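You operate a simulated robot arm through the tools that you are given. There is no shell and no other tool. Be economical: measure what you need, move in short steps, check, and stop when the job is done.

Carry out the task below with a simulated robot arm. There is one attempt and no reset: what you move stays moved.

TASK
Stack the A 66 sleeved belt from the top of the grading bench on top of the A 60 sleeved belt. Then put the carton labelled "lane" from the top of the grading bench in the black bucket and the carton marked "tower" on the shelf of the tool rack. Then take the round steel cap and put it on the top shelf of the bench rack. Then put the bench brush on the shelf of the tool rack.

Only the result counts: the job must be done as asked and must still hold three seconds after the hand-in. Knocking over, shifting, dropping, spilling or breaking anything else fails it. A push-on lid holds only when it is set on centred and level and pressed home; a screw cap is set on level and turned clockwise until tight.

THE ROBOT
A 7-joint arm with a fingered hand on a trunk, on a base that drives. Base frame: it is fixed to the floor where the robot stands at the start and does not move with it; the origin is under the middle of the robot, x ahead of it, y to its left, z up. Units: mm, degrees, N and s.
Its first joint turns from -69.0 to 172.0 degrees. Places, roughly: shelf of the tool rack [-800, 2800, 1000]; top shelf of the bench rack [800, 1200, 1600]. Payload 5 kg.
Tool frame: the origin (TCP) lies between the finger pads and is the grasp point; the fingertips stand 32 mm ahead of it; z points along the fingers, y is the line along which they close. Largest opening 160 mm; the body of the gripper starts 89 mm behind the TCP. The gripper is a hand of 3 fingers: y runs from the thumb to the fingers, the wrist lies at [0, 0, -252] in the tool frame, and closing takes about 1.5 s.
Orientation is told as [roll, pitch, yaw] about the base's x, y, z axes, in that order, counted from this pose: with the fingers straight down and closing along the base's y, the tool's x points along the base's -x, its y along +y and its z along -z.

THE INTERFACE
- The arm moves only by the tool step_arm. Its argument "moves" is a list of rows, each an object of numbers (a shift or turn left out is 0, a gripper value left out holds the last): "dx", "dy", "dz": the shift along the tool's x, y, z in mm; "wx", "wy", "wz": the turn, a rotation vector about the tool's x, y, z in degrees; "hand": the closure, from 0 (fully open) to 1 (shut). In form: [{"dx": .., "dy": .., "dz": .., "wx": .., "wy": .., "wz": .., "hand": ..}, ...]. A call has 1 to 12 rows; each row is the pose to reach, as a shift and turn from the pose commanded when the call began, along the tool's axes at that moment. Each row takes 0.2 s and may step no farther than 50 mm and 8.6 degrees from the row before; otherwise, or with a gripper value out of range, the whole call is refused. Where a pose cannot be reached the arm comes as near as it can. A force on the tool above 40 N (or 10 N above the force at the start of the call, whichever is more), or a blocked arm, ends the call early, and 0.2 s more pass. Each finger travels about 108 mm/s and halts on what it meets, pressing with about 16 N; the grip force reading is that of the motor and also rises with nothing between the fingers. The clock runs only during rows and for 0.2 s after the last one: add rows that repeat a pose to give the fingers time. It gives the time, the measured TCP pose, the force on the tool (base axes), the opening and the grip force at its end, in the units of the frame above (readings bear some noise).
- Cameras (640 x 400 px; columns grow to the right, rows downward): "scene" is now at [125.9, 6.4, 1640.4]; the picture's right is [0.06, -1.00, -0.00], its down [-0.78, -0.04, -0.62] and it looks along [0.62, 0.03, -0.79] (base axes); focal length 214 px, centre (320, 200). "wrist" rides on the gripper at [65, -4, -116] in the tool frame; the picture's right is [0.06, 1.00, 0.00], its down [-0.87, 0.05, -0.49] and it looks along [-0.49, 0.03, 0.87] (tool axes); focal length 261 px, centre (320, 200). There is no depth. A picture from a camera that has moved, and an enlarged one, comes with that camera's place and axes in the base frame and with its lens.
- grab_frame(camera): a new picture of that camera. The clock stands still meanwhile.
- lift_body(by): slides the trunk up (or, below 0, down) by that many mm; the arm and the scene camera ride with it, the base frame stays. It gives what a move gives, with no picture.
- roll_base(legs): drives the robot by 1 to 6 legs, each [ahead, left, turn to the left] in mm, mm and degrees, along the robot's own axes; the way and the turn of a leg run together, so that a leg with both is an arc; at most 1500 mm and 180 degrees a leg. The arm and the cameras ride along, it lands a little off, and it stops where it bumps. It gives what a move gives.
- set_grasp(shape): the hand has 3 fingers and takes this shape, open, in about a second: jaw (thumb against the fingers, like two jaws); tri (thumb and two fingers); tip (a fingertip pinch); poke (one finger out to press); point (the index stretched); flat (the hand flat); cup (the hand cupped); fist (a fist). The gripper value then closes the fingers along that shape, each until it touches; the sizes above hold for jaw. It gives what a move gives, with no picture.
- head_to(pan, tilt): turns the head with the scene camera to pan (to the left, within 86 degrees either way) and tilt (down, from -29 to 69), counted from straight ahead of the robot. It gives what a move gives.
- close_up(camera, box): a new picture of the part [left, top, right, bottom] of that camera's present view, enlarged. The clock stands still meanwhile.
- sign_off(): hands the job in; it is judged then, once.

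Work in short steps. Places have to be worked out from the pictures, the camera data and where the tool is seen: move nearer, look again, correct. Check each grasp and each placing, and mend what went wrong. You have 165 turns and 112 pictures in all, those below and enlarged ones among them. Open the gripper and draw the arm clear of the work before you hand the job in, unless the task says otherwise.

The tools are called after ">>>" as name(argument=value, ...) on one line, values as JSON. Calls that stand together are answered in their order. step_arm: Moves the arm, as the interface text tells. Its arguments: {"type":"object","properties":{"moves":{"type":"array","items":{"type":"object","properties":{"dx":{"type":"number"},"dy":{"type":"number"},"dz":{"type":"number"},"wx":{"type":"number"},"wy":{"type":"number"},"wz":{"type":"number"},"hand":{"type":"number"}}}}},"required":["moves"]} The other tools are called the same way: lift_body (by) slides the trunk up or down; set_grasp (shape) gives the hand a shape; roll_base (legs) drives the base; head_to (pan, tilt) turns the head that bears the scene camera; grab_frame (camera) takes a picture; close_up (camera, box) takes an enlarged picture of a part of a camera's view; sign_off () hands the job in.

At the start:

```text
t: 0.0
tool_pos: [687.7, -353.0, 1000.0]
tool_rot: [-0.1, 0.0, 0.1]
ft_force: [0.1, -0.2, 0.4]
opening: 160.0
grip_force: 0.0
shape: jaw
trunk travel left (down, up): [-825.0, 115.0]
robot x, y, heading: [1.8, 3.0, 0.0]
head pan, tilt: [3.2, 51.8]
```

scene: 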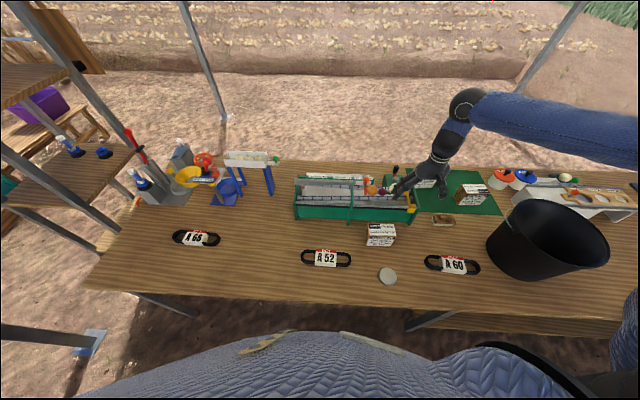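
wrist: 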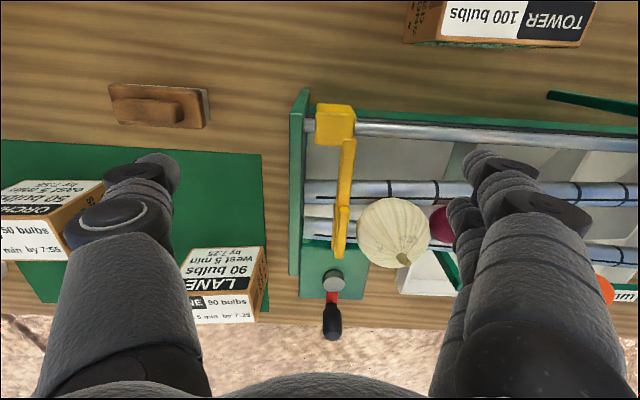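

The scene shows the bench with belts, cartons, the cap and the bucket. I take enlarged views to identify every item.

>>> close_up(camera="scene", box=[80, 130, 340, 292])

>>> close_up(camera="scene", box=[340, 140, 640, 328])

>>> close_up(camera="scene", box=[0, 0, 240, 150])

```text
2.46 times, centred on (210, 211) of scene
camera zoom: at [125.9, 6.4, 1640.4], right [0.06, -1.0, 0.0], down [-0.78, -0.04, -0.62], along [0.62, 0.03, -0.79], focal length 528 px, centre (591, 173)
```

zoom: 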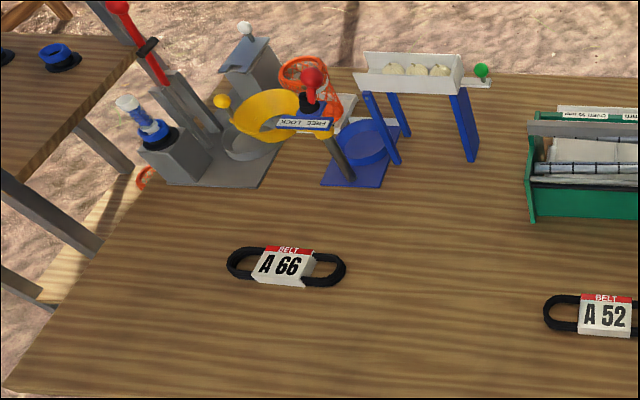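

```text
2.13 times, centred on (490, 234) of scene
camera zoom: at [125.9, 6.4, 1640.4], right [0.06, -1.0, 0.0], down [-0.78, -0.04, -0.62], along [0.62, 0.03, -0.79], focal length 456 px, centre (-42, 128)
```

zoom: 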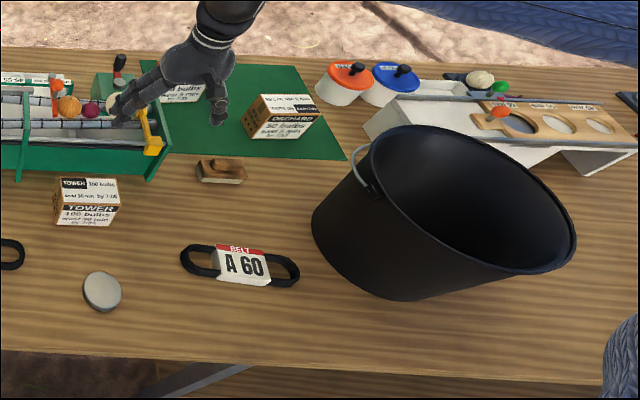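

```text
2.67 times, centred on (120, 75) of scene
camera zoom: at [125.9, 6.4, 1640.4], right [0.06, -1.0, 0.0], down [-0.78, -0.04, -0.62], along [0.62, 0.03, -0.79], focal length 572 px, centre (853, 533)
```

zoom: 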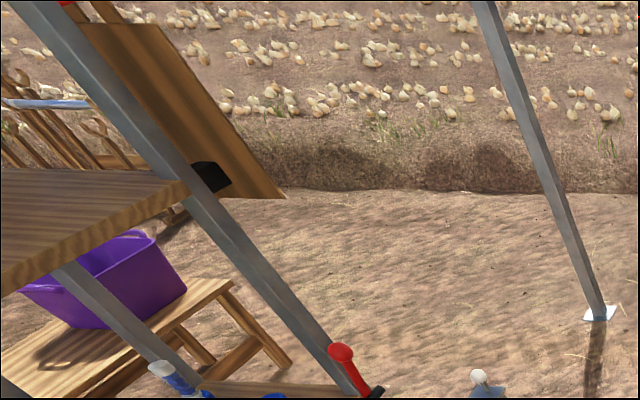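

Now I look around to the left to see the bench rack and the tool rack.

>>> head_to(pan=55, tilt=5)

>>> grab_frame(camera="scene")

>>> head_to(pan=86, tilt=20)

>>> grab_frame(camera="scene")

```text
t: 1.2
tool_pos: [688.5, -354.1, 999.9]
tool_rot: [0.0, 0.0, 0.0]
ft_force: [0.1, -0.1, 0.3]
opening: 160.1
grip_force: 0.0
shape: jaw
trunk travel left (down, up): [-825.0, 115.0]
robot x, y, heading: [-3.5, 1.4, 0.1]
head pan, tilt: [55.0, 5.0]
```

```text
106 pictures are left
camera scene: at [103.5, 77.4, 1712.6], right [0.82, -0.57, 0.0], down [-0.05, -0.07, -1.0], along [0.57, 0.82, -0.09], focal length 214 px, centre (320, 200)
```

scene: 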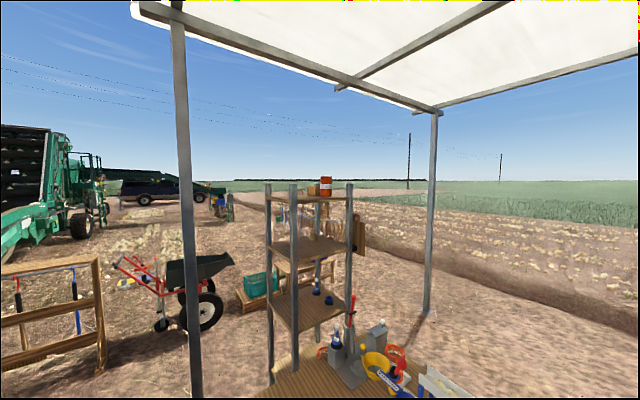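

```text
t: 2.2
tool_pos: [688.5, -354.5, 999.4]
tool_rot: [0.0, 0.0, 0.0]
ft_force: [1.0, 0.7, 0.8]
opening: 159.9
grip_force: 0.0
shape: jaw
trunk travel left (down, up): [-825.0, 115.0]
robot x, y, heading: [-0.9, 0.9, 0.0]
head pan, tilt: [85.9, 20.0]
```

```text
105 pictures are left
camera scene: at [57.4, 95.1, 1688.4], right [1.0, -0.07, 0.0], down [-0.02, -0.34, -0.94], along [0.07, 0.94, -0.34], focal length 214 px, centre (320, 200)
```

scene: 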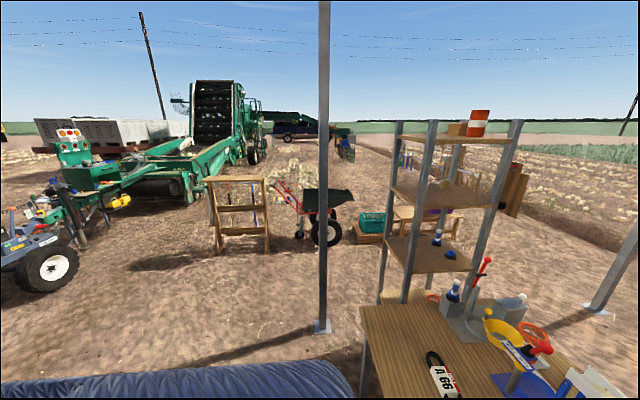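

I enlarge both racks.

>>> close_up(camera="scene", box=[180, 150, 340, 250])

>>> close_up(camera="scene", box=[360, 100, 552, 220])

```text
4.00 times, centred on (260, 200) of scene
camera zoom: at [57.4, 95.1, 1688.4], right [1.0, -0.07, 0.0], down [-0.02, -0.34, -0.94], along [0.07, 0.94, -0.34], focal length 858 px, centre (560, 200)
```

zoom: 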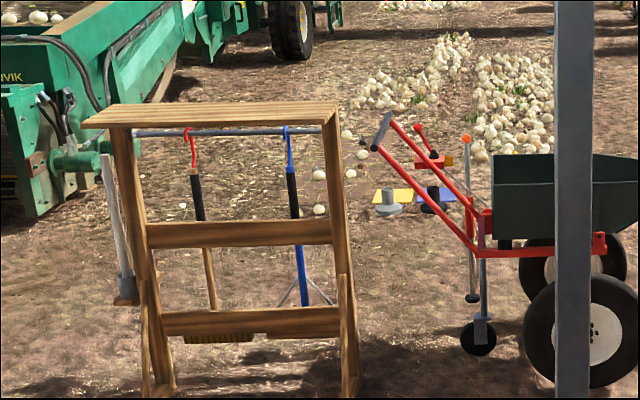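

```text
3.33 times, centred on (456, 160) of scene
camera zoom: at [57.4, 95.1, 1688.4], right [1.0, -0.07, 0.0], down [-0.02, -0.34, -0.94], along [0.07, 0.94, -0.34], focal length 715 px, centre (-133, 333)
```

zoom: 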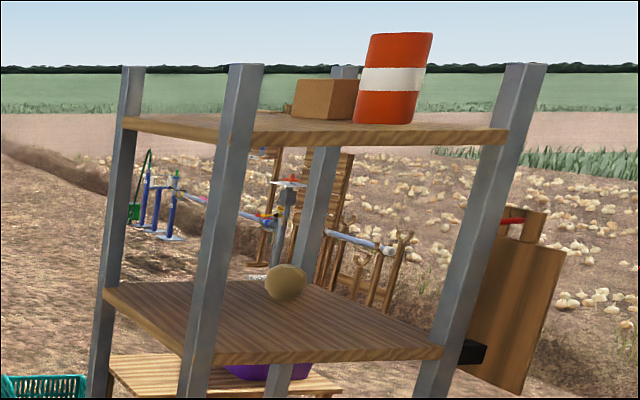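

The tool rack's shelf is its flat top, and the bench rack's top shelf has room. I point the head back at the bench and start moving the hand towards the A 66 belt at about (535, 560).

>>> head_to(pan=3, tilt=52)

>>> step_arm(moves=[{"dx": 15, "dy": 45}, {"dx": 30, "dy": 90}, {"dx": 45, "dy": 135}, {"dx": 60, "dy": 180}, {"dx": 75, "dy": 225}, {"dx": 90, "dy": 270}, {"dx": 105, "dy": 315}, {"dx": 120, "dy": 360}, {"dx": 135, "dy": 405}, {"dx": 150, "dy": 450}])

>>> step_arm(moves=[{"dy": 45, "wz": 8}, {"dy": 90, "wz": 16}, {"dy": 135, "wz": 24}, {"dy": 180, "wz": 32}, {"dy": 225, "wz": 40}, {"dy": 270, "wz": 48}, {"dy": 315, "wz": 56}, {"dy": 360, "wz": 64}, {"dy": 405, "wz": 72}, {"dy": 450, "wz": 80}, {"dy": 450, "wz": 88}])

>>> grab_frame(camera="wrist")

>>> grab_frame(camera="scene")

```text
t: 3.7
tool_pos: [687.6, -354.2, 999.3]
tool_rot: [0.0, 0.0, 0.0]
ft_force: [-0.3, -0.3, 0.9]
opening: 159.7
grip_force: 0.1
shape: jaw
trunk travel left (down, up): [-825.0, 115.0]
robot x, y, heading: [-1.8, -1.3, 0.1]
head pan, tilt: [3.0, 52.0]
```

```text
t: 5.9
tool_pos: [537.8, 95.0, 1000.1]
tool_rot: [-0.2, 0.0, 0.0]
ft_force: [0.0, 0.3, 0.0]
opening: 160.1
grip_force: 0.1
shape: jaw
trunk travel left (down, up): [-825.0, 115.0]
robot x, y, heading: [-2.5, -2.1, -0.1]
head pan, tilt: [3.0, 52.0]
```

```text
t: 8.3
tool_pos: [597.9, 465.1, 967.9]
tool_rot: [-0.9, 3.1, -85.8]
ft_force: [0.3, -0.2, -0.8]
opening: 160.1
grip_force: 0.0
shape: jaw
out of reach, approached as far as the arm can: row 8, 9, 10, 11
trunk travel left (down, up): [-825.0, 115.0]
robot x, y, heading: [0.3, 2.7, 0.1]
head pan, tilt: [3.0, 52.0]
```

```text
102 pictures are left
camera wrist: at [592.7, 523.1, 1087.9], right [0.99, 0.14, -0.01], down [0.13, -0.89, 0.44], along [0.05, -0.44, -0.9], focal length 261 px, centre (320, 200)
```

wrist: 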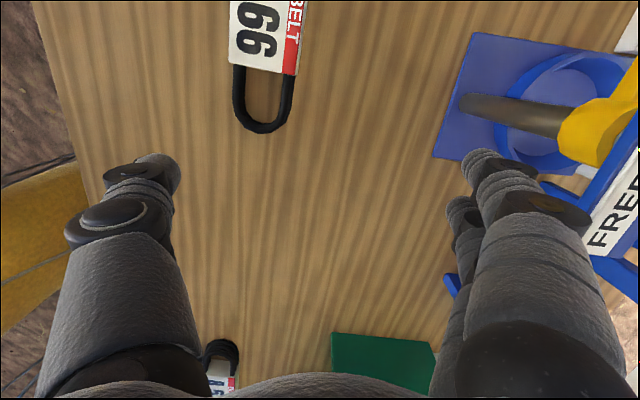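

```text
101 pictures are left
camera scene: at [127.1, 6.4, 1640.0], right [0.05, -1.0, 0.0], down [-0.79, -0.04, -0.61], along [0.61, 0.03, -0.79], focal length 214 px, centre (320, 200)
```

scene: 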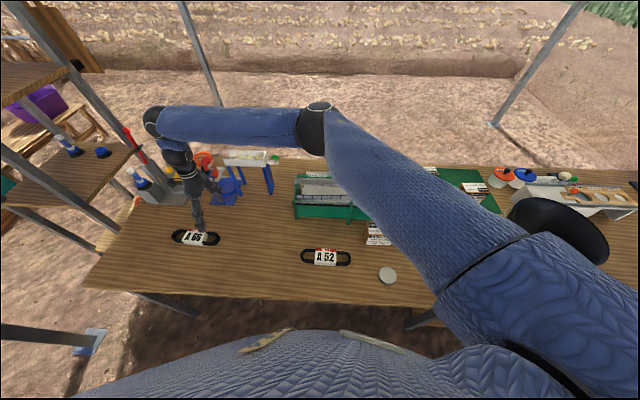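

The arm runs out of reach, so I draw the hand back and drive the base left along the bench.

>>> step_arm(moves=[{"dx": -45}, {"dx": -90}, {"dx": -135}, {"dx": -180}, {"dx": -225}, {"dx": -270}, {"dx": -315}, {"dx": -350}])

>>> roll_base(legs=[[0, 400, 0]])

>>> grab_frame(camera="wrist")

```text
t: 10.0
tool_pos: [636.2, 161.4, 944.1]
tool_rot: [-1.0, 4.1, -84.6]
ft_force: [2.0, 5.6, -2.7]
opening: 159.9
grip_force: 0.0
shape: jaw
out of reach, approached as far as the arm can: row 1, 2, 3, 4, 5, 6, 7, 8
trunk travel left (down, up): [-825.0, 115.0]
robot x, y, heading: [2.8, 0.3, 0.1]
head pan, tilt: [3.0, 52.0]
stopped in row 8: the force on the tool passed its limit (the readings are from after the stop); the commanded pose is now the measured one
```

```text
t: 11.9
tool_pos: [640.7, 443.8, 940.7]
tool_rot: [-1.2, 3.2, -85.7]
ft_force: [7.7, -14.3, -8.4]
opening: 159.7
grip_force: 0.1
shape: jaw
trunk travel left (down, up): [-825.0, 115.0]
robot x, y, heading: [3.9, 294.5, -0.4]
head pan, tilt: [3.0, 52.0]
stopped in leg 1: the force on the tool passed its limit (the readings are from after the stop); the commanded pose is now the measured one
```

```text
100 pictures are left
camera wrist: at [634.9, 501.8, 1059.8], right [0.99, 0.14, -0.02], down [0.13, -0.89, 0.44], along [0.05, -0.44, -0.9], focal length 261 px, centre (320, 200)
```

wrist: 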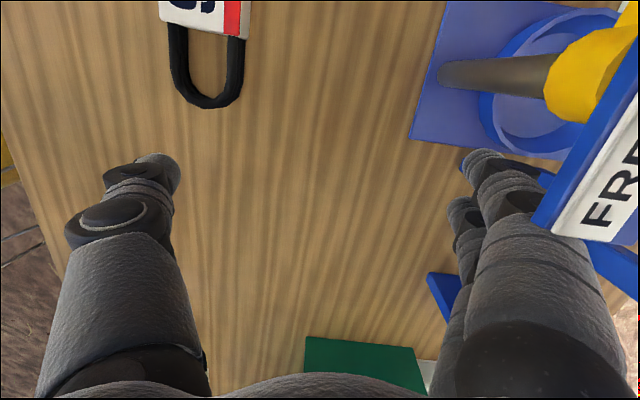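

The hand met something; I check the scene before moving on.

>>> grab_frame(camera="scene")

>>> close_up(camera="scene", box=[140, 120, 460, 320])

```text
99 pictures are left
camera scene: at [125.4, 304.5, 1640.1], right [0.05, -1.0, 0.0], down [-0.79, -0.04, -0.62], along [0.62, 0.03, -0.79], focal length 214 px, centre (320, 200)
```

scene: 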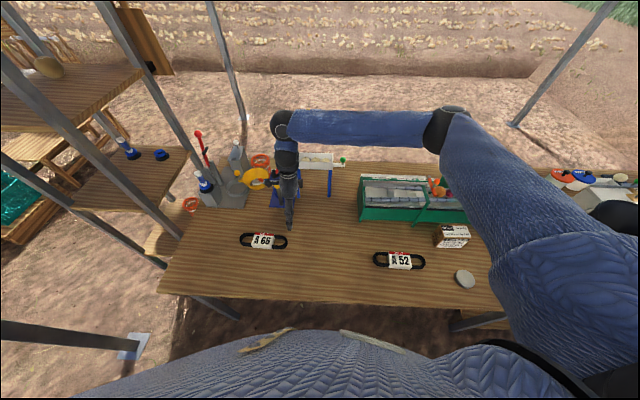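

```text
2.00 times, centred on (300, 220) of scene
camera zoom: at [125.4, 304.5, 1640.1], right [0.05, -1.0, 0.0], down [-0.79, -0.04, -0.62], along [0.62, 0.03, -0.79], focal length 429 px, centre (360, 160)
```

zoom: 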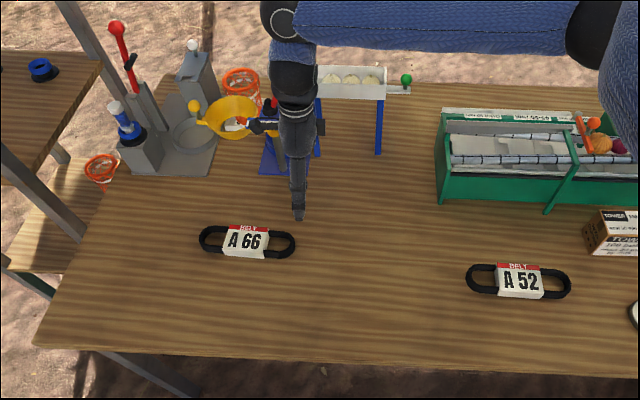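

Nothing has toppled. I lift away, back from the blue stand, and unwind the yaw, which appears to be what hits a joint limit.

>>> step_arm(moves=[{"dy": -10, "dz": -20}, {"dy": -20, "dz": -40}, {"dy": -40, "dz": -60, "wz": -8}, {"dy": -60, "dz": -80, "wz": -16}, {"dy": -80, "dz": -80, "wz": -24}, {"dy": -90, "dz": -80, "wz": -32}, {"dy": -90, "dz": -80, "wz": -40}, {"dy": -90, "dz": -80, "wz": -48}, {"dy": -90, "dz": -80, "wz": -56}, {"dy": -90, "dz": -80, "wz": -64}, {"dy": -90, "dz": -80, "wz": -72}, {"dy": -90, "dz": -80, "wz": -80}])

>>> grab_frame(camera="scene")

```text
t: 14.5
tool_pos: [552.7, 431.9, 1023.0]
tool_rot: [3.1, 1.7, -5.2]
ft_force: [-0.5, -0.3, -0.7]
opening: 160.0
grip_force: 0.0
shape: jaw
out of reach, approached as far as the arm can: row 1, 2
trunk travel left (down, up): [-825.0, 115.0]
robot x, y, heading: [0.5, 295.8, -0.3]
head pan, tilt: [3.0, 52.0]
```

```text
97 pictures are left
camera scene: at [126.9, 300.8, 1640.0], right [0.05, -1.0, 0.0], down [-0.79, -0.04, -0.62], along [0.61, 0.03, -0.79], focal length 214 px, centre (320, 200)
```

scene: 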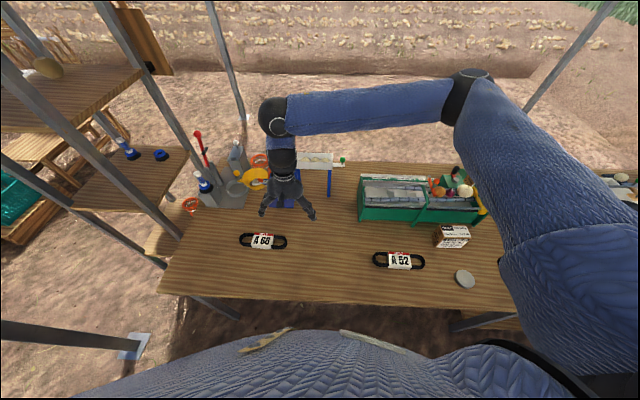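

Free again and nothing disturbed. I try the other yaw direction (+90) here.

>>> step_arm(moves=[{"wz": -8}, {"wz": -16}, {"wz": -24}, {"wz": -32}, {"wz": -40}, {"wz": -48}, {"wz": -56}, {"wz": -64}, {"wz": -72}, {"wz": -80}, {"wz": -88}, {"wz": -95}])

>>> grab_frame(camera="wrist")

```text
t: 17.1
tool_pos: [552.8, 432.4, 1022.9]
tool_rot: [1.5, -3.3, 89.6]
ft_force: [0.3, 0.1, -0.1]
opening: 159.9
grip_force: 0.0
shape: jaw
trunk travel left (down, up): [-825.0, 115.0]
robot x, y, heading: [2.5, 295.4, -0.3]
head pan, tilt: [3.0, 52.0]
```

```text
96 pictures are left
camera wrist: at [559.9, 360.2, 1135.1], right [-1.0, -0.06, 0.02], down [-0.04, 0.84, 0.54], along [-0.05, 0.54, -0.84], focal length 261 px, centre (320, 200)
```

wrist: 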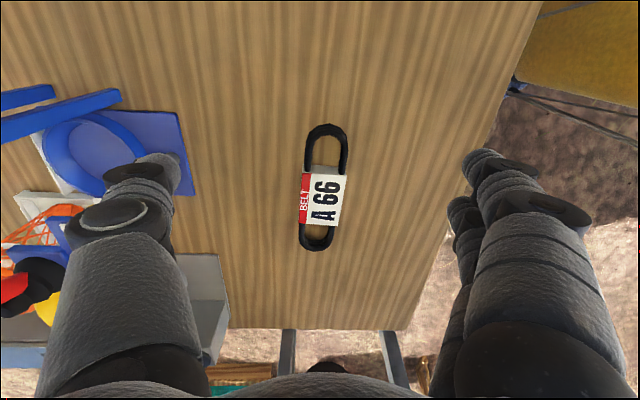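

Yaw +90 works. The belt's sleeve is at about (538, 558), aligned with y; I level the tool and move over it.

>>> step_arm(moves=[{"dx": -40, "dy": 5, "wx": 0.7, "wy": 1.6}, {"dx": -80, "dy": 10, "wx": 1.5, "wy": 3.3}, {"dx": -124, "dy": 14, "wx": 1.5, "wy": 3.3}, {"dx": -124, "dy": 14, "wx": 1.5, "wy": 3.3}])

>>> grab_frame(camera="wrist")

```text
t: 18.1
tool_pos: [541.0, 551.6, 1032.4]
tool_rot: [-0.1, 0.0, 89.7]
ft_force: [0.7, -0.4, -0.5]
opening: 160.2
grip_force: 0.1
shape: jaw
trunk travel left (down, up): [-825.0, 115.0]
robot x, y, heading: [3.5, 295.6, -0.2]
head pan, tilt: [3.0, 52.0]
```

```text
95 pictures are left
camera wrist: at [545.5, 487.2, 1147.8], right [-1.0, -0.06, 0.0], down [-0.05, 0.87, 0.49], along [-0.03, 0.49, -0.87], focal length 261 px, centre (320, 200)
```

wrist: 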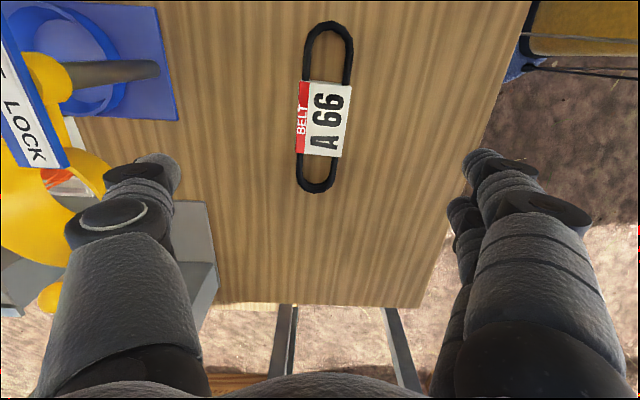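

Sleeve centre is at (537, 560), belt aligned with y. I lower straight onto it with fingertips just above the bench.

>>> step_arm(moves=[{"dx": -8, "dy": 4, "dz": 40}, {"dx": -8, "dy": 4, "dz": 85}, {"dx": -8, "dy": 4, "dz": 130}, {"dx": -8, "dy": 4, "dz": 170}, {"dx": -8, "dy": 4, "dz": 193}, {"dx": -8, "dy": 4, "dz": 193}])

>>> grab_frame(camera="wrist")

```text
t: 19.5
tool_pos: [534.1, 563.7, 835.4]
tool_rot: [-0.1, -0.1, 89.7]
ft_force: [0.0, 0.4, -0.5]
opening: 159.8
grip_force: 0.0
shape: jaw
trunk travel left (down, up): [-825.0, 115.0]
robot x, y, heading: [-1.7, 293.8, -0.2]
head pan, tilt: [3.0, 52.0]
```

```text
94 pictures are left
camera wrist: at [539.3, 498.0, 951.5], right [-1.0, -0.06, 0.0], down [-0.05, 0.87, 0.49], along [-0.03, 0.49, -0.87], focal length 261 px, centre (320, 200)
```

wrist: 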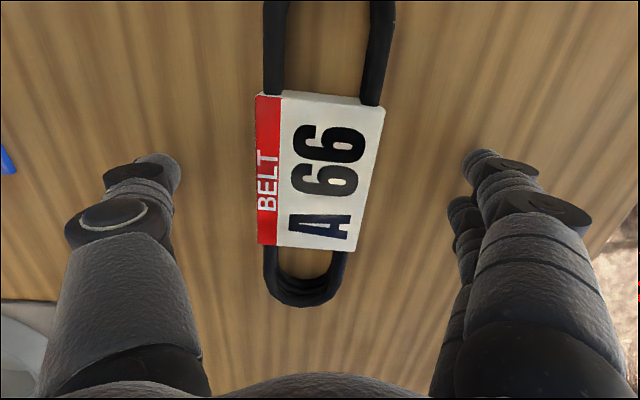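

The sleeve is centred between the fingers; I close.

>>> step_arm(moves=[{"hand": 0.3}, {"hand": 0.6}, {"hand": 1}, {"hand": 1}, {"hand": 1}, {"hand": 1}, {"hand": 1}, {"hand": 1}])

>>> grab_frame(camera="wrist")

```text
t: 21.3
tool_pos: [534.3, 564.0, 835.7]
tool_rot: [0.0, 0.0, 89.7]
ft_force: [-0.7, -0.6, -0.1]
opening: 54.5
grip_force: 16.3
shape: jaw
trunk travel left (down, up): [-825.0, 115.0]
robot x, y, heading: [-0.1, 292.3, -0.1]
head pan, tilt: [3.0, 52.0]
```

```text
93 pictures are left
camera wrist: at [539.5, 497.9, 951.6], right [-1.0, -0.06, 0.0], down [-0.05, 0.87, 0.49], along [-0.03, 0.49, -0.87], focal length 261 px, centre (320, 200)
```

wrist: 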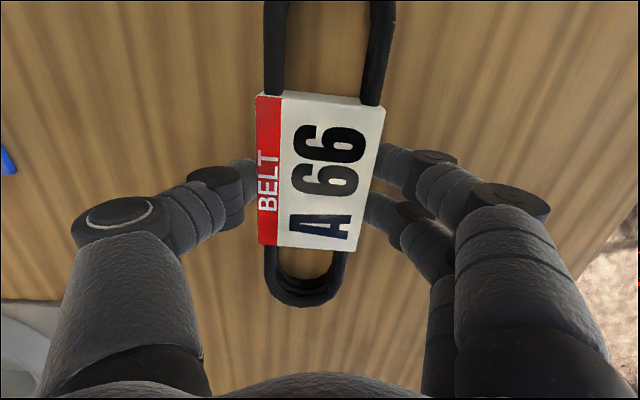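

Gripped at 54.5 mm. I lift and check, and look to the right for driving room.

>>> step_arm(moves=[{"dz": -20}, {"dz": -60}, {"dz": -105}, {"dz": -150}, {"dz": -165}])

>>> grab_frame(camera="wrist")

>>> head_to(pan=-65, tilt=40)

>>> grab_frame(camera="scene")

```text
t: 22.5
tool_pos: [536.0, 565.2, 1001.4]
tool_rot: [0.0, -0.1, 89.7]
ft_force: [0.2, 0.2, -1.7]
opening: 54.4
grip_force: 16.1
shape: jaw
trunk travel left (down, up): [-825.0, 115.0]
robot x, y, heading: [-0.3, 296.6, -0.2]
head pan, tilt: [3.0, 52.0]
```

```text
92 pictures are left
camera wrist: at [540.8, 498.7, 1117.3], right [-1.0, -0.06, 0.0], down [-0.05, 0.87, 0.49], along [-0.03, 0.49, -0.87], focal length 261 px, centre (320, 200)
```

wrist: 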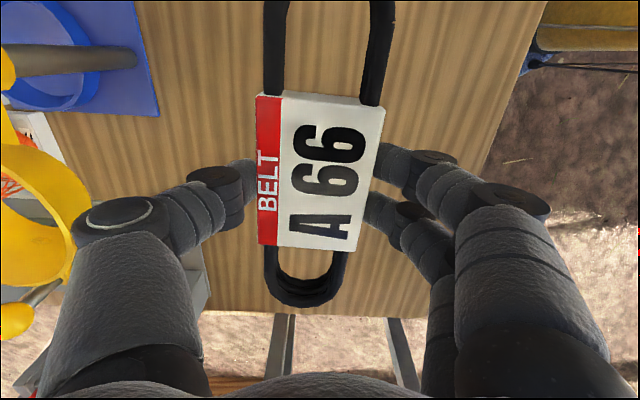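

```text
t: 23.9
tool_pos: [537.4, 565.3, 1000.6]
tool_rot: [-0.1, 0.0, 89.7]
ft_force: [0.5, 1.4, -2.1]
opening: 54.5
grip_force: 16.1
shape: jaw
trunk travel left (down, up): [-825.0, 115.0]
robot x, y, heading: [-2.2, 295.3, -0.2]
head pan, tilt: [-65.0, 40.0]
```

```text
91 pictures are left
camera scene: at [87.5, 220.5, 1656.9], right [-0.91, -0.42, 0.0], down [-0.27, 0.58, -0.77], along [0.32, -0.7, -0.64], focal length 214 px, centre (320, 200)
```

scene: 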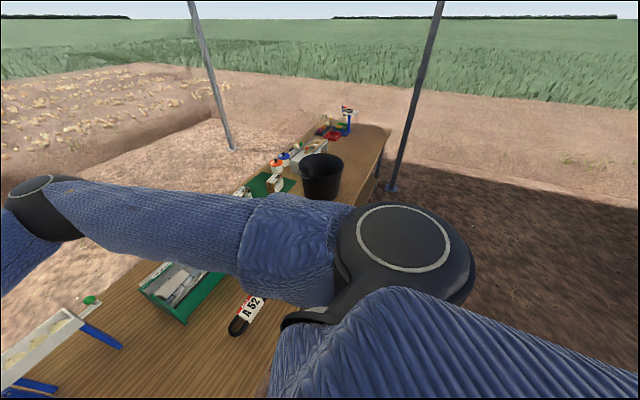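

The belt is held and the path right is clear (a post only at about y = -2160). I drive right 800 mm.

>>> roll_base(legs=[[0, -800, 0]])

>>> head_to(pan=0, tilt=52)

>>> grab_frame(camera="scene")

```text
t: 28.2
tool_pos: [537.2, -219.3, 1000.7]
tool_rot: [-0.1, 0.1, 91.9]
ft_force: [0.2, 0.1, -1.9]
opening: 54.4
grip_force: 16.7
shape: jaw
trunk travel left (down, up): [-825.0, 115.0]
robot x, y, heading: [14.3, -510.9, 1.9]
head pan, tilt: [-65.0, 40.0]
```

```text
t: 29.6
tool_pos: [536.3, -218.6, 1001.5]
tool_rot: [0.0, 0.0, 92.0]
ft_force: [0.2, 0.2, -1.3]
opening: 54.5
grip_force: 16.1
shape: jaw
trunk travel left (down, up): [-825.0, 115.0]
robot x, y, heading: [12.8, -508.8, 2.0]
head pan, tilt: [0.0, 52.0]
```

```text
90 pictures are left
camera scene: at [139.2, -501.6, 1640.1], right [0.03, -1.0, 0.0], down [-0.79, -0.03, -0.62], along [0.62, 0.02, -0.79], focal length 214 px, centre (320, 200)
```

scene: 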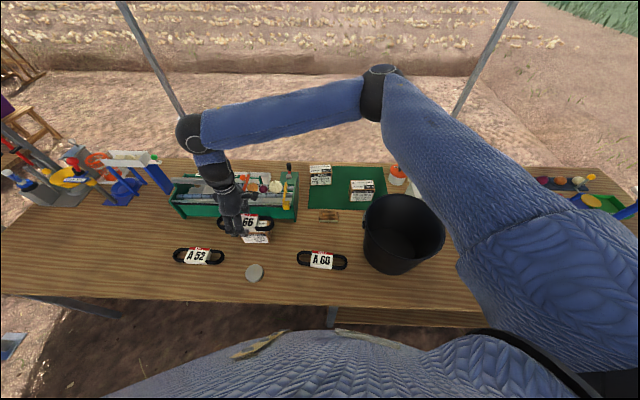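

I measure A 60 precisely with an enlarged scene view.

>>> close_up(camera="scene", box=[200, 180, 360, 280])

```text
4.00 times, centred on (280, 230) of scene
camera zoom: at [139.2, -501.6, 1640.1], right [0.03, -1.0, 0.0], down [-0.79, -0.03, -0.62], along [0.62, 0.02, -0.79], focal length 858 px, centre (480, 80)
```

zoom: 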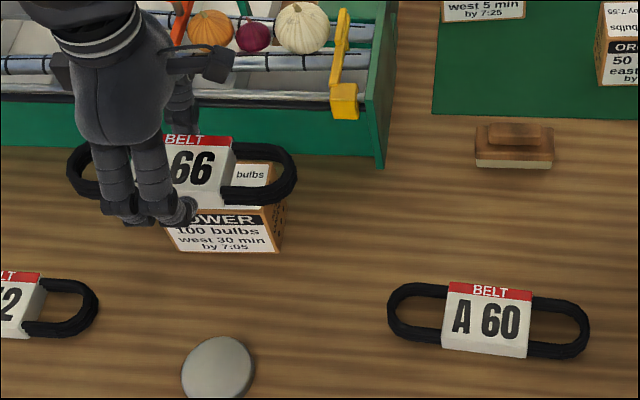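

A 60 is centred near (481, -496), turned about -5° relative to the held belt. I move over it with a matching turn.

>>> step_arm(moves=[{"dx": 40, "dy": 10}, {"dx": 80, "dy": 20}, {"dx": 120, "dy": 30}, {"dx": 160, "dy": 40, "wz": 2}, {"dx": 200, "dy": 50, "wz": 4}, {"dx": 240, "dy": 60, "wz": 4.8}, {"dx": 274, "dy": 66, "wz": 4.8}, {"dx": 274, "dy": 66, "wz": 4.8}])

>>> close_up(camera="scene", box=[240, 180, 400, 280])

>>> grab_frame(camera="wrist")

```text
t: 31.4
tool_pos: [479.5, -494.0, 1001.1]
tool_rot: [0.0, 0.0, 87.2]
ft_force: [0.4, 0.9, -1.8]
opening: 54.5
grip_force: 16.8
shape: jaw
trunk travel left (down, up): [-825.0, 115.0]
robot x, y, heading: [13.2, -508.8, 1.9]
head pan, tilt: [0.0, 52.0]
```

```text
4.00 times, centred on (320, 230) of scene
camera zoom: at [139.3, -500.4, 1640.0], right [0.04, -1.0, 0.0], down [-0.79, -0.03, -0.62], along [0.61, 0.02, -0.79], focal length 858 px, centre (320, 80)
```

zoom: 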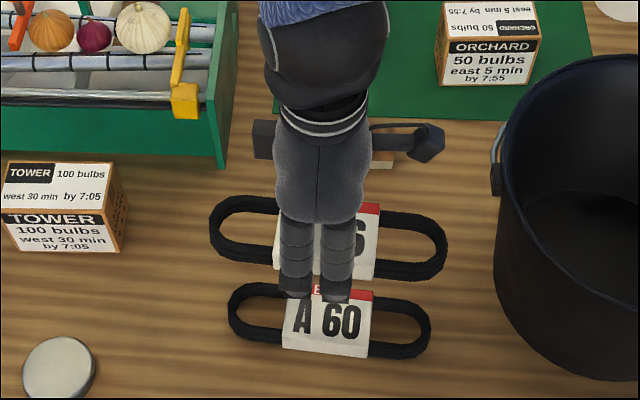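

```text
87 pictures are left
camera wrist: at [482.3, -559.4, 1117.6], right [-1.0, -0.01, 0.0], down [-0.01, 0.87, 0.49], along [-0.01, 0.49, -0.87], focal length 261 px, centre (320, 200)
```

wrist: 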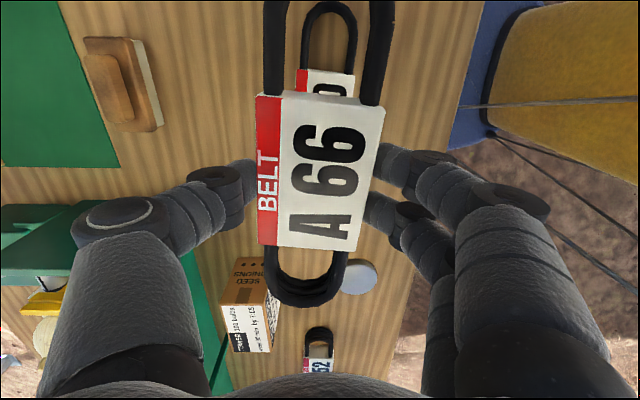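

Alignment agrees within a few mm. I lower towards stacking height.

>>> step_arm(moves=[{"dy": 2, "dz": 40}, {"dy": 2, "dz": 80}, {"dy": 2, "dz": 115}, {"dy": 2, "dz": 135}, {"dy": 2, "dz": 135}])

>>> close_up(camera="scene", box=[260, 210, 388, 290])

```text
t: 32.6
tool_pos: [478.0, -493.0, 866.7]
tool_rot: [0.0, 0.0, 87.3]
ft_force: [1.2, 0.6, -1.9]
opening: 54.5
grip_force: 15.5
shape: jaw
trunk travel left (down, up): [-825.0, 115.0]
robot x, y, heading: [13.5, -509.1, 1.9]
head pan, tilt: [0.0, 52.0]
```

```text
5.00 times, centred on (324, 250) of scene
camera zoom: at [138.9, -501.7, 1640.1], right [0.04, -1.0, 0.0], down [-0.79, -0.03, -0.62], along [0.62, 0.02, -0.79], focal length 1072 px, centre (300, -50)
```

zoom: 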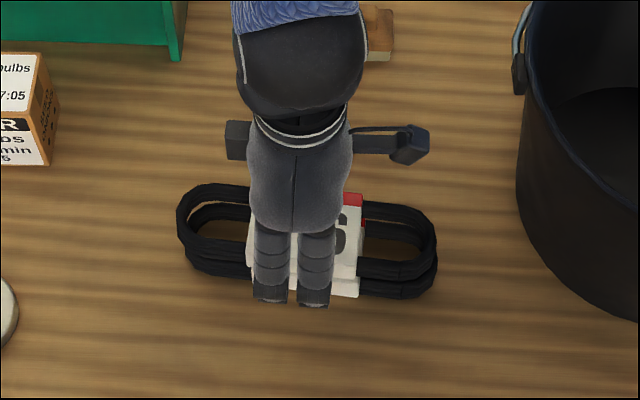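

Well aligned and nearly touching. I lower slowly to contact.

>>> step_arm(moves=[{"dz": 3}, {"dz": 6}, {"dz": 8}])

>>> close_up(camera="scene", box=[260, 210, 388, 290])

```text
t: 33.4
tool_pos: [478.2, -492.4, 858.8]
tool_rot: [-0.2, -0.1, 87.3]
ft_force: [0.0, 3.4, 29.4]
opening: 56.1
grip_force: 16.3
shape: jaw
trunk travel left (down, up): [-825.0, 115.0]
robot x, y, heading: [12.8, -510.6, 2.1]
head pan, tilt: [0.0, 52.0]
```

```text
5.00 times, centred on (324, 250) of scene
camera zoom: at [137.7, -501.4, 1640.5], right [0.04, -1.0, 0.0], down [-0.79, -0.03, -0.62], along [0.62, 0.02, -0.79], focal length 1072 px, centre (300, -50)
```

zoom: 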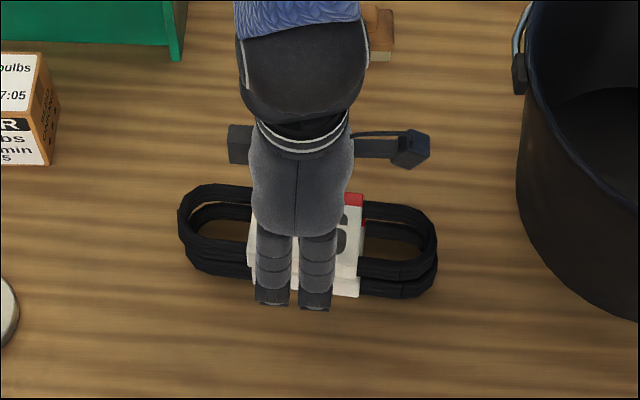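

In contact. I relieve slightly, open, and lift off.

>>> step_arm(moves=[{"dz": -3}, {"dz": -3, "hand": 0.4}, {"dz": -3, "hand": 0}, {"dz": -3, "hand": 0}, {"dz": -3, "hand": 0}, {"dz": -3, "hand": 0}, {"dz": -3, "hand": 0}, {"dz": -45}, {"dz": -90}, {"dz": -140}, {"dz": -180}])

>>> grab_frame(camera="wrist")

>>> grab_frame(camera="scene")

```text
t: 35.8
tool_pos: [473.3, -492.9, 1037.6]
tool_rot: [0.0, 0.0, 87.2]
ft_force: [-0.2, -0.5, 0.4]
opening: 159.8
grip_force: 0.1
shape: jaw
trunk travel left (down, up): [-825.0, 115.0]
robot x, y, heading: [11.1, -507.7, 2.0]
head pan, tilt: [0.0, 52.0]
```

```text
84 pictures are left
camera wrist: at [475.9, -560.3, 1153.1], right [-1.0, -0.01, 0.0], down [-0.01, 0.87, 0.49], along [-0.01, 0.49, -0.87], focal length 261 px, centre (320, 200)
```

wrist: 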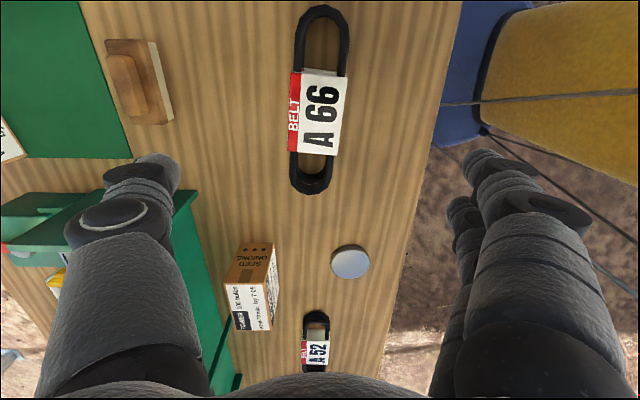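

```text
83 pictures are left
camera scene: at [138.1, -501.7, 1640.0], right [0.04, -1.0, 0.0], down [-0.79, -0.03, -0.62], along [0.62, 0.02, -0.79], focal length 214 px, centre (320, 200)
```

scene: 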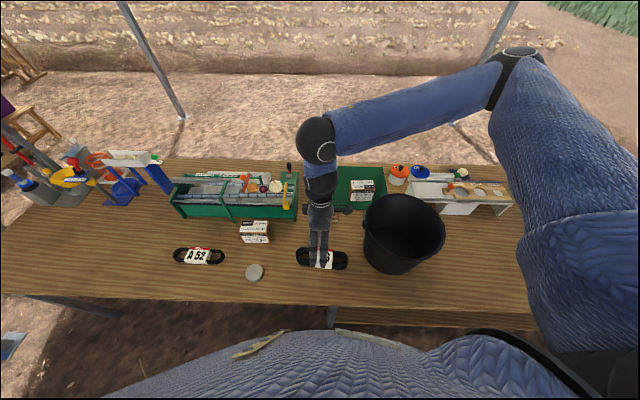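

A 66 is stacked neatly. Next the LANE carton: I enlarge that area and move the hand out towards it, turning back to yaw 0.

>>> step_arm(moves=[{"dx": -2, "dy": -20, "wz": 8}, {"dx": -4, "dy": -40, "wz": 16}, {"dx": -6, "dy": -60, "wz": 24}, {"dx": -8, "dy": -80, "wz": 32}, {"dx": -10, "dy": -100, "wz": 40}, {"dx": -12, "dy": -120, "wz": 48}, {"dx": -14, "dy": -140, "wz": 56}, {"dx": -16, "dy": -160, "wz": 64}, {"dx": -18, "dy": -180, "wz": 72}, {"dx": -20, "dy": -200, "wz": 80}, {"dx": -22, "dy": -229, "wz": 87}])

>>> grab_frame(camera="wrist")

>>> close_up(camera="scene", box=[240, 130, 432, 250])

```text
t: 38.2
tool_pos: [708.9, -484.8, 1037.2]
tool_rot: [-0.1, -0.1, 0.2]
ft_force: [0.7, -0.5, -1.2]
opening: 159.6
grip_force: 0.0
shape: jaw
trunk travel left (down, up): [-825.0, 115.0]
robot x, y, heading: [9.9, -508.6, 1.9]
head pan, tilt: [0.0, 52.0]
```

```text
82 pictures are left
camera wrist: at [644.4, -489.5, 1153.9], right [-0.06, 1.0, 0.0], down [0.87, 0.06, 0.49], along [0.49, 0.03, -0.87], focal length 261 px, centre (320, 200)
```

wrist: 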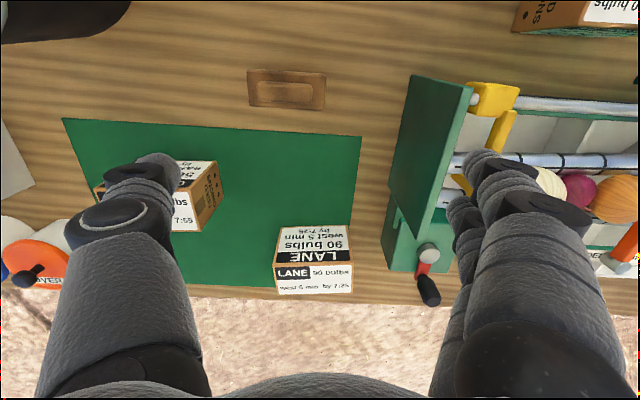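

```text
3.33 times, centred on (336, 190) of scene
camera zoom: at [139.9, -501.5, 1640.0], right [0.04, -1.0, 0.0], down [-0.79, -0.03, -0.61], along [0.61, 0.02, -0.79], focal length 715 px, centre (267, 233)
```

zoom: 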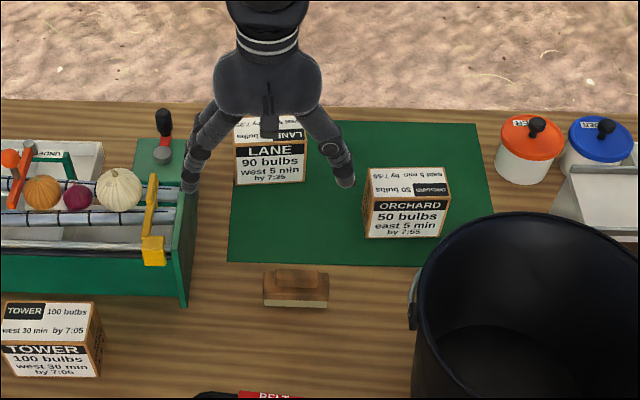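

LANE is about 108 x 58 x 88 mm, centred near (922, -482) with yaw about 4°. I move above it.

>>> step_arm(moves=[{"dx": -45}, {"dx": -90, "dy": 1}, {"dx": -135, "dy": 2, "wz": -2}, {"dx": -180, "dy": 3, "wz": -4}, {"dx": -213, "dy": 3, "wz": -4.5}, {"dx": -213, "dy": 3, "wz": -4.5}])

>>> grab_frame(camera="wrist")

```text
t: 39.6
tool_pos: [920.7, -481.8, 1037.7]
tool_rot: [0.0, 0.0, 4.7]
ft_force: [-0.5, 0.3, 0.3]
opening: 159.8
grip_force: 0.1
shape: jaw
trunk travel left (down, up): [-825.0, 115.0]
robot x, y, heading: [15.7, -504.9, 2.1]
head pan, tilt: [0.0, 52.0]
```

```text
80 pictures are left
camera wrist: at [857.5, -491.4, 1153.0], right [-0.14, 0.99, 0.0], down [0.86, 0.12, 0.49], along [0.49, 0.07, -0.87], focal length 261 px, centre (320, 200)
```

wrist: 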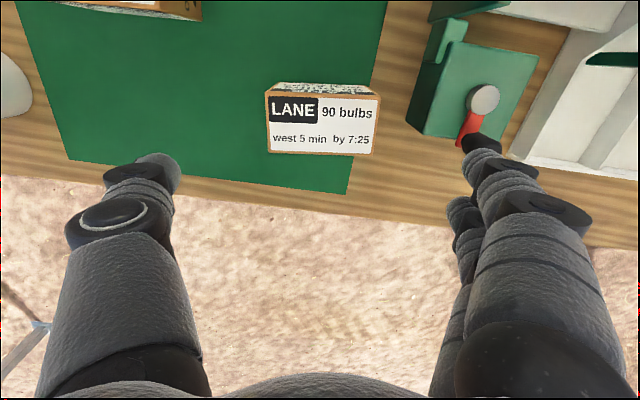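

Aligned over LANE at (920, -481). I pre-close slightly to clear the green block on the left and descend.

>>> step_arm(moves=[{"dz": 10, "hand": 0.14, "wz": -1.8}, {"dz": 40, "wz": -1.8}, {"dz": 85, "wz": -1.8}, {"dz": 130, "wz": -1.8}, {"dz": 130, "wz": -1.8}])

>>> grab_frame(camera="wrist")

```text
t: 40.8
tool_pos: [919.6, -481.0, 908.4]
tool_rot: [-0.1, 0.0, 6.4]
ft_force: [0.4, 0.0, 0.7]
opening: 137.7
grip_force: 0.1
shape: jaw
trunk travel left (down, up): [-825.0, 115.0]
robot x, y, heading: [9.6, -508.0, 2.1]
head pan, tilt: [0.0, 52.0]
```

```text
79 pictures are left
camera wrist: at [857.1, -493.3, 1023.8], right [-0.17, 0.98, 0.0], down [0.86, 0.15, 0.49], along [0.49, 0.09, -0.87], focal length 261 px, centre (320, 200)
```

wrist: 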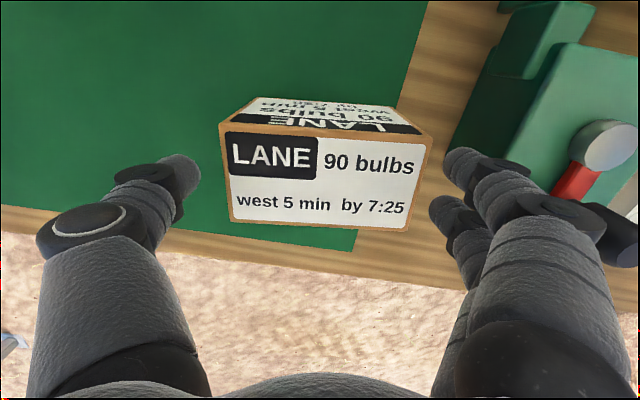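

Well centred; I descend the rest and close.

>>> step_arm(moves=[{"dz": 30}, {"dz": 56}, {"dz": 56, "hand": 0.4}, {"dz": 56, "hand": 0.7}, {"dz": 56, "hand": 1}, {"dz": 56, "hand": 1}, {"dz": 56, "hand": 1}, {"dz": 56, "hand": 1}])

>>> step_arm(moves=[{"dz": -30}, {"dz": -75}, {"dz": -120}, {"dz": -165}, {"dz": -210}, {"dz": -255}, {"dz": -300}])

>>> grab_frame(camera="wrist")

>>> grab_frame(camera="scene")

```text
t: 42.6
tool_pos: [921.9, -480.2, 853.5]
tool_rot: [0.0, 0.1, 6.4]
ft_force: [0.9, -0.2, 0.0]
opening: 105.7
grip_force: 15.9
shape: jaw
trunk travel left (down, up): [-825.0, 115.0]
robot x, y, heading: [11.7, -505.5, 2.1]
head pan, tilt: [0.0, 52.0]
```

```text
t: 44.2
tool_pos: [915.5, -478.6, 1153.0]
tool_rot: [-0.1, 0.0, 6.4]
ft_force: [-1.0, 0.9, -4.2]
opening: 105.9
grip_force: 15.6
shape: jaw
trunk travel left (down, up): [-825.0, 115.0]
robot x, y, heading: [14.2, -510.0, 2.2]
head pan, tilt: [0.0, 52.0]
```

```text
78 pictures are left
camera wrist: at [852.8, -491.7, 1268.8], right [-0.17, 0.98, 0.0], down [0.86, 0.15, 0.49], along [0.49, 0.08, -0.87], focal length 261 px, centre (320, 200)
```

wrist: 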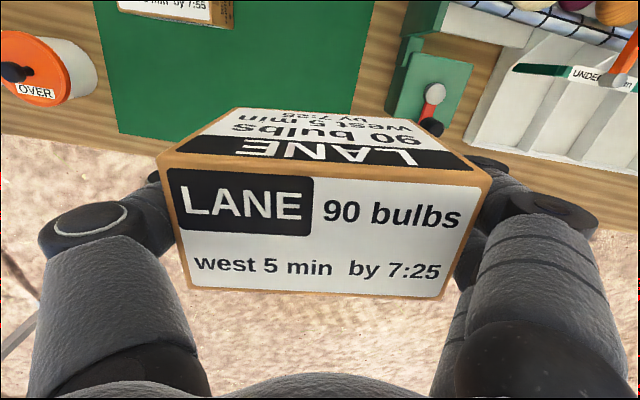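

```text
77 pictures are left
camera scene: at [137.2, -501.1, 1640.1], right [0.04, -1.0, 0.0], down [-0.79, -0.03, -0.62], along [0.62, 0.02, -0.79], focal length 214 px, centre (320, 200)
```

scene: 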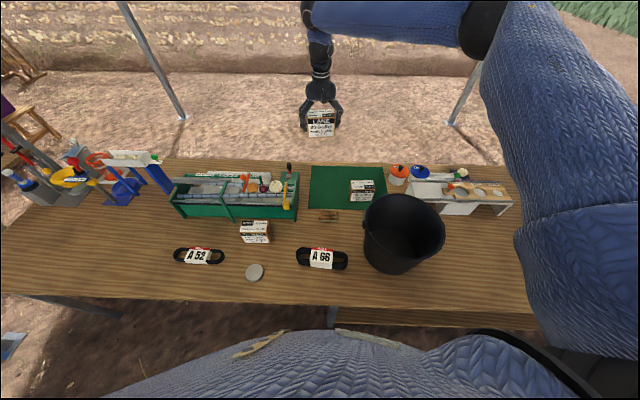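

LANE is held at z 1153. I zoom the bucket for its rim geometry.

>>> close_up(camera="scene", box=[340, 185, 468, 285])

```text
4.00 times, centred on (404, 235) of scene
camera zoom: at [137.2, -501.1, 1640.1], right [0.04, -1.0, 0.0], down [-0.79, -0.03, -0.62], along [0.62, 0.02, -0.79], focal length 858 px, centre (-16, 60)
```

zoom: 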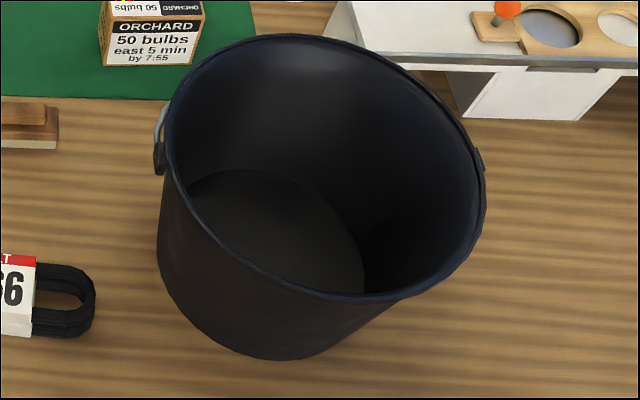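

The bucket's rim is centred near (538, -785), radius about 140, rim at about z 990. I carry LANE over it at height.

>>> step_arm(moves=[{"dx": 37, "dy": -24}, {"dx": 74, "dy": -48}, {"dx": 111, "dy": -71}, {"dx": 148, "dy": -95}, {"dx": 185, "dy": -119}, {"dx": 222, "dy": -143}, {"dx": 259, "dy": -167}, {"dx": 296, "dy": -190}, {"dx": 333, "dy": -214}, {"dx": 370, "dy": -238}, {"dx": 408, "dy": -262}, {"dx": 408, "dy": -262}])

>>> grab_frame(camera="wrist")

>>> grab_frame(camera="scene")

```text
t: 46.8
tool_pos: [544.9, -786.8, 1153.7]
tool_rot: [0.0, 0.0, 6.6]
ft_force: [0.6, 0.7, -3.8]
opening: 106.0
grip_force: 15.5
shape: jaw
trunk travel left (down, up): [-825.0, 115.0]
robot x, y, heading: [10.0, -506.7, 2.0]
head pan, tilt: [0.0, 52.0]
```

```text
75 pictures are left
camera wrist: at [482.0, -798.7, 1268.7], right [-0.17, 0.98, 0.0], down [0.86, 0.15, 0.49], along [0.48, 0.08, -0.87], focal length 261 px, centre (320, 200)
```

wrist: 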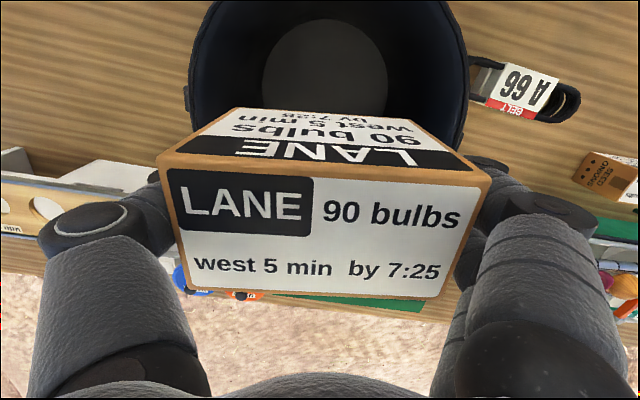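

```text
74 pictures are left
camera scene: at [141.1, -500.5, 1639.9], right [0.04, -1.0, 0.0], down [-0.79, -0.03, -0.61], along [0.61, 0.02, -0.79], focal length 214 px, centre (320, 200)
```

scene: 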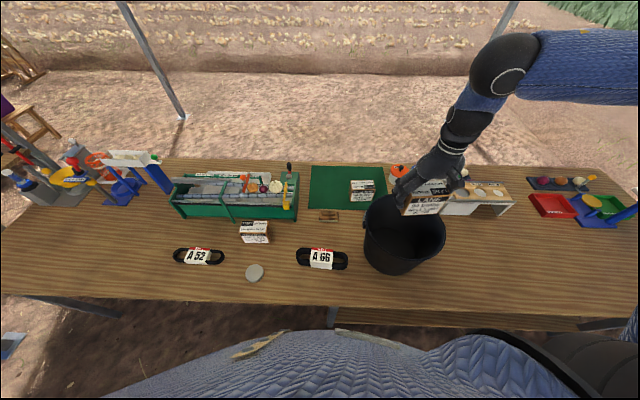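

The bucket floor appears centred near (530, -786). I shift slightly and lower inside.

>>> step_arm(moves=[{"dx": 13, "dz": 30}, {"dx": 13, "dz": 70}, {"dx": 13, "dz": 110}, {"dx": 13, "dz": 150}, {"dx": 13, "dz": 190}, {"dx": 13, "dz": 230}, {"dx": 13, "dz": 260}, {"dx": 13, "dz": 275}, {"dx": 13, "dz": 275}])

>>> grab_frame(camera="wrist")

```text
t: 48.8
tool_pos: [532.0, -787.0, 877.2]
tool_rot: [0.0, -0.2, 6.5]
ft_force: [0.0, 0.6, -5.1]
opening: 106.0
grip_force: 15.8
shape: jaw
trunk travel left (down, up): [-825.0, 115.0]
robot x, y, heading: [9.0, -508.5, 2.0]
head pan, tilt: [0.0, 52.0]
```

```text
73 pictures are left
camera wrist: at [469.0, -799.1, 993.3], right [-0.17, 0.98, 0.0], down [0.86, 0.15, 0.49], along [0.48, 0.09, -0.87], focal length 261 px, centre (320, 200)
```

wrist: 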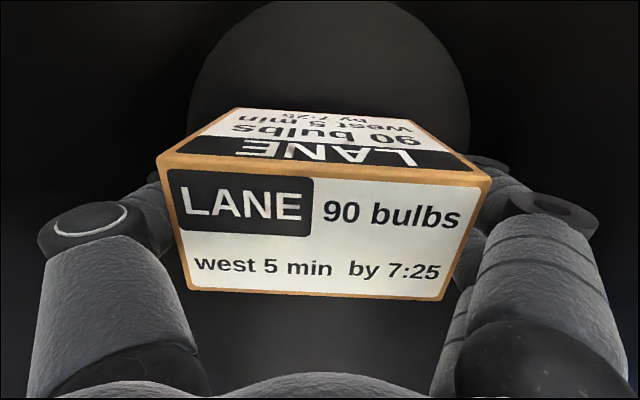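

Well inside and centred. I lower gently to contact.

>>> step_arm(moves=[{"dz": 4}, {"dz": 8}, {"dz": 12}, {"dz": 15}])

```text
t: 49.8
tool_pos: [533.0, -787.1, 863.0]
tool_rot: [0.0, 0.0, 6.4]
ft_force: [0.3, 0.8, -4.5]
opening: 105.8
grip_force: 15.3
shape: jaw
trunk travel left (down, up): [-825.0, 115.0]
robot x, y, heading: [17.7, -509.7, 2.2]
head pan, tilt: [0.0, 52.0]
```

No contact yet; a few mm more.

>>> step_arm(moves=[{"dz": 2}, {"dz": 4}, {"dz": 6}])

```text
t: 50.6
tool_pos: [532.9, -787.5, 859.1]
tool_rot: [0.0, 0.0, 6.4]
ft_force: [-0.5, -0.6, 7.5]
opening: 105.7
grip_force: 16.2
shape: jaw
trunk travel left (down, up): [-825.0, 115.0]
robot x, y, heading: [14.2, -506.8, 2.2]
head pan, tilt: [0.0, 52.0]
```

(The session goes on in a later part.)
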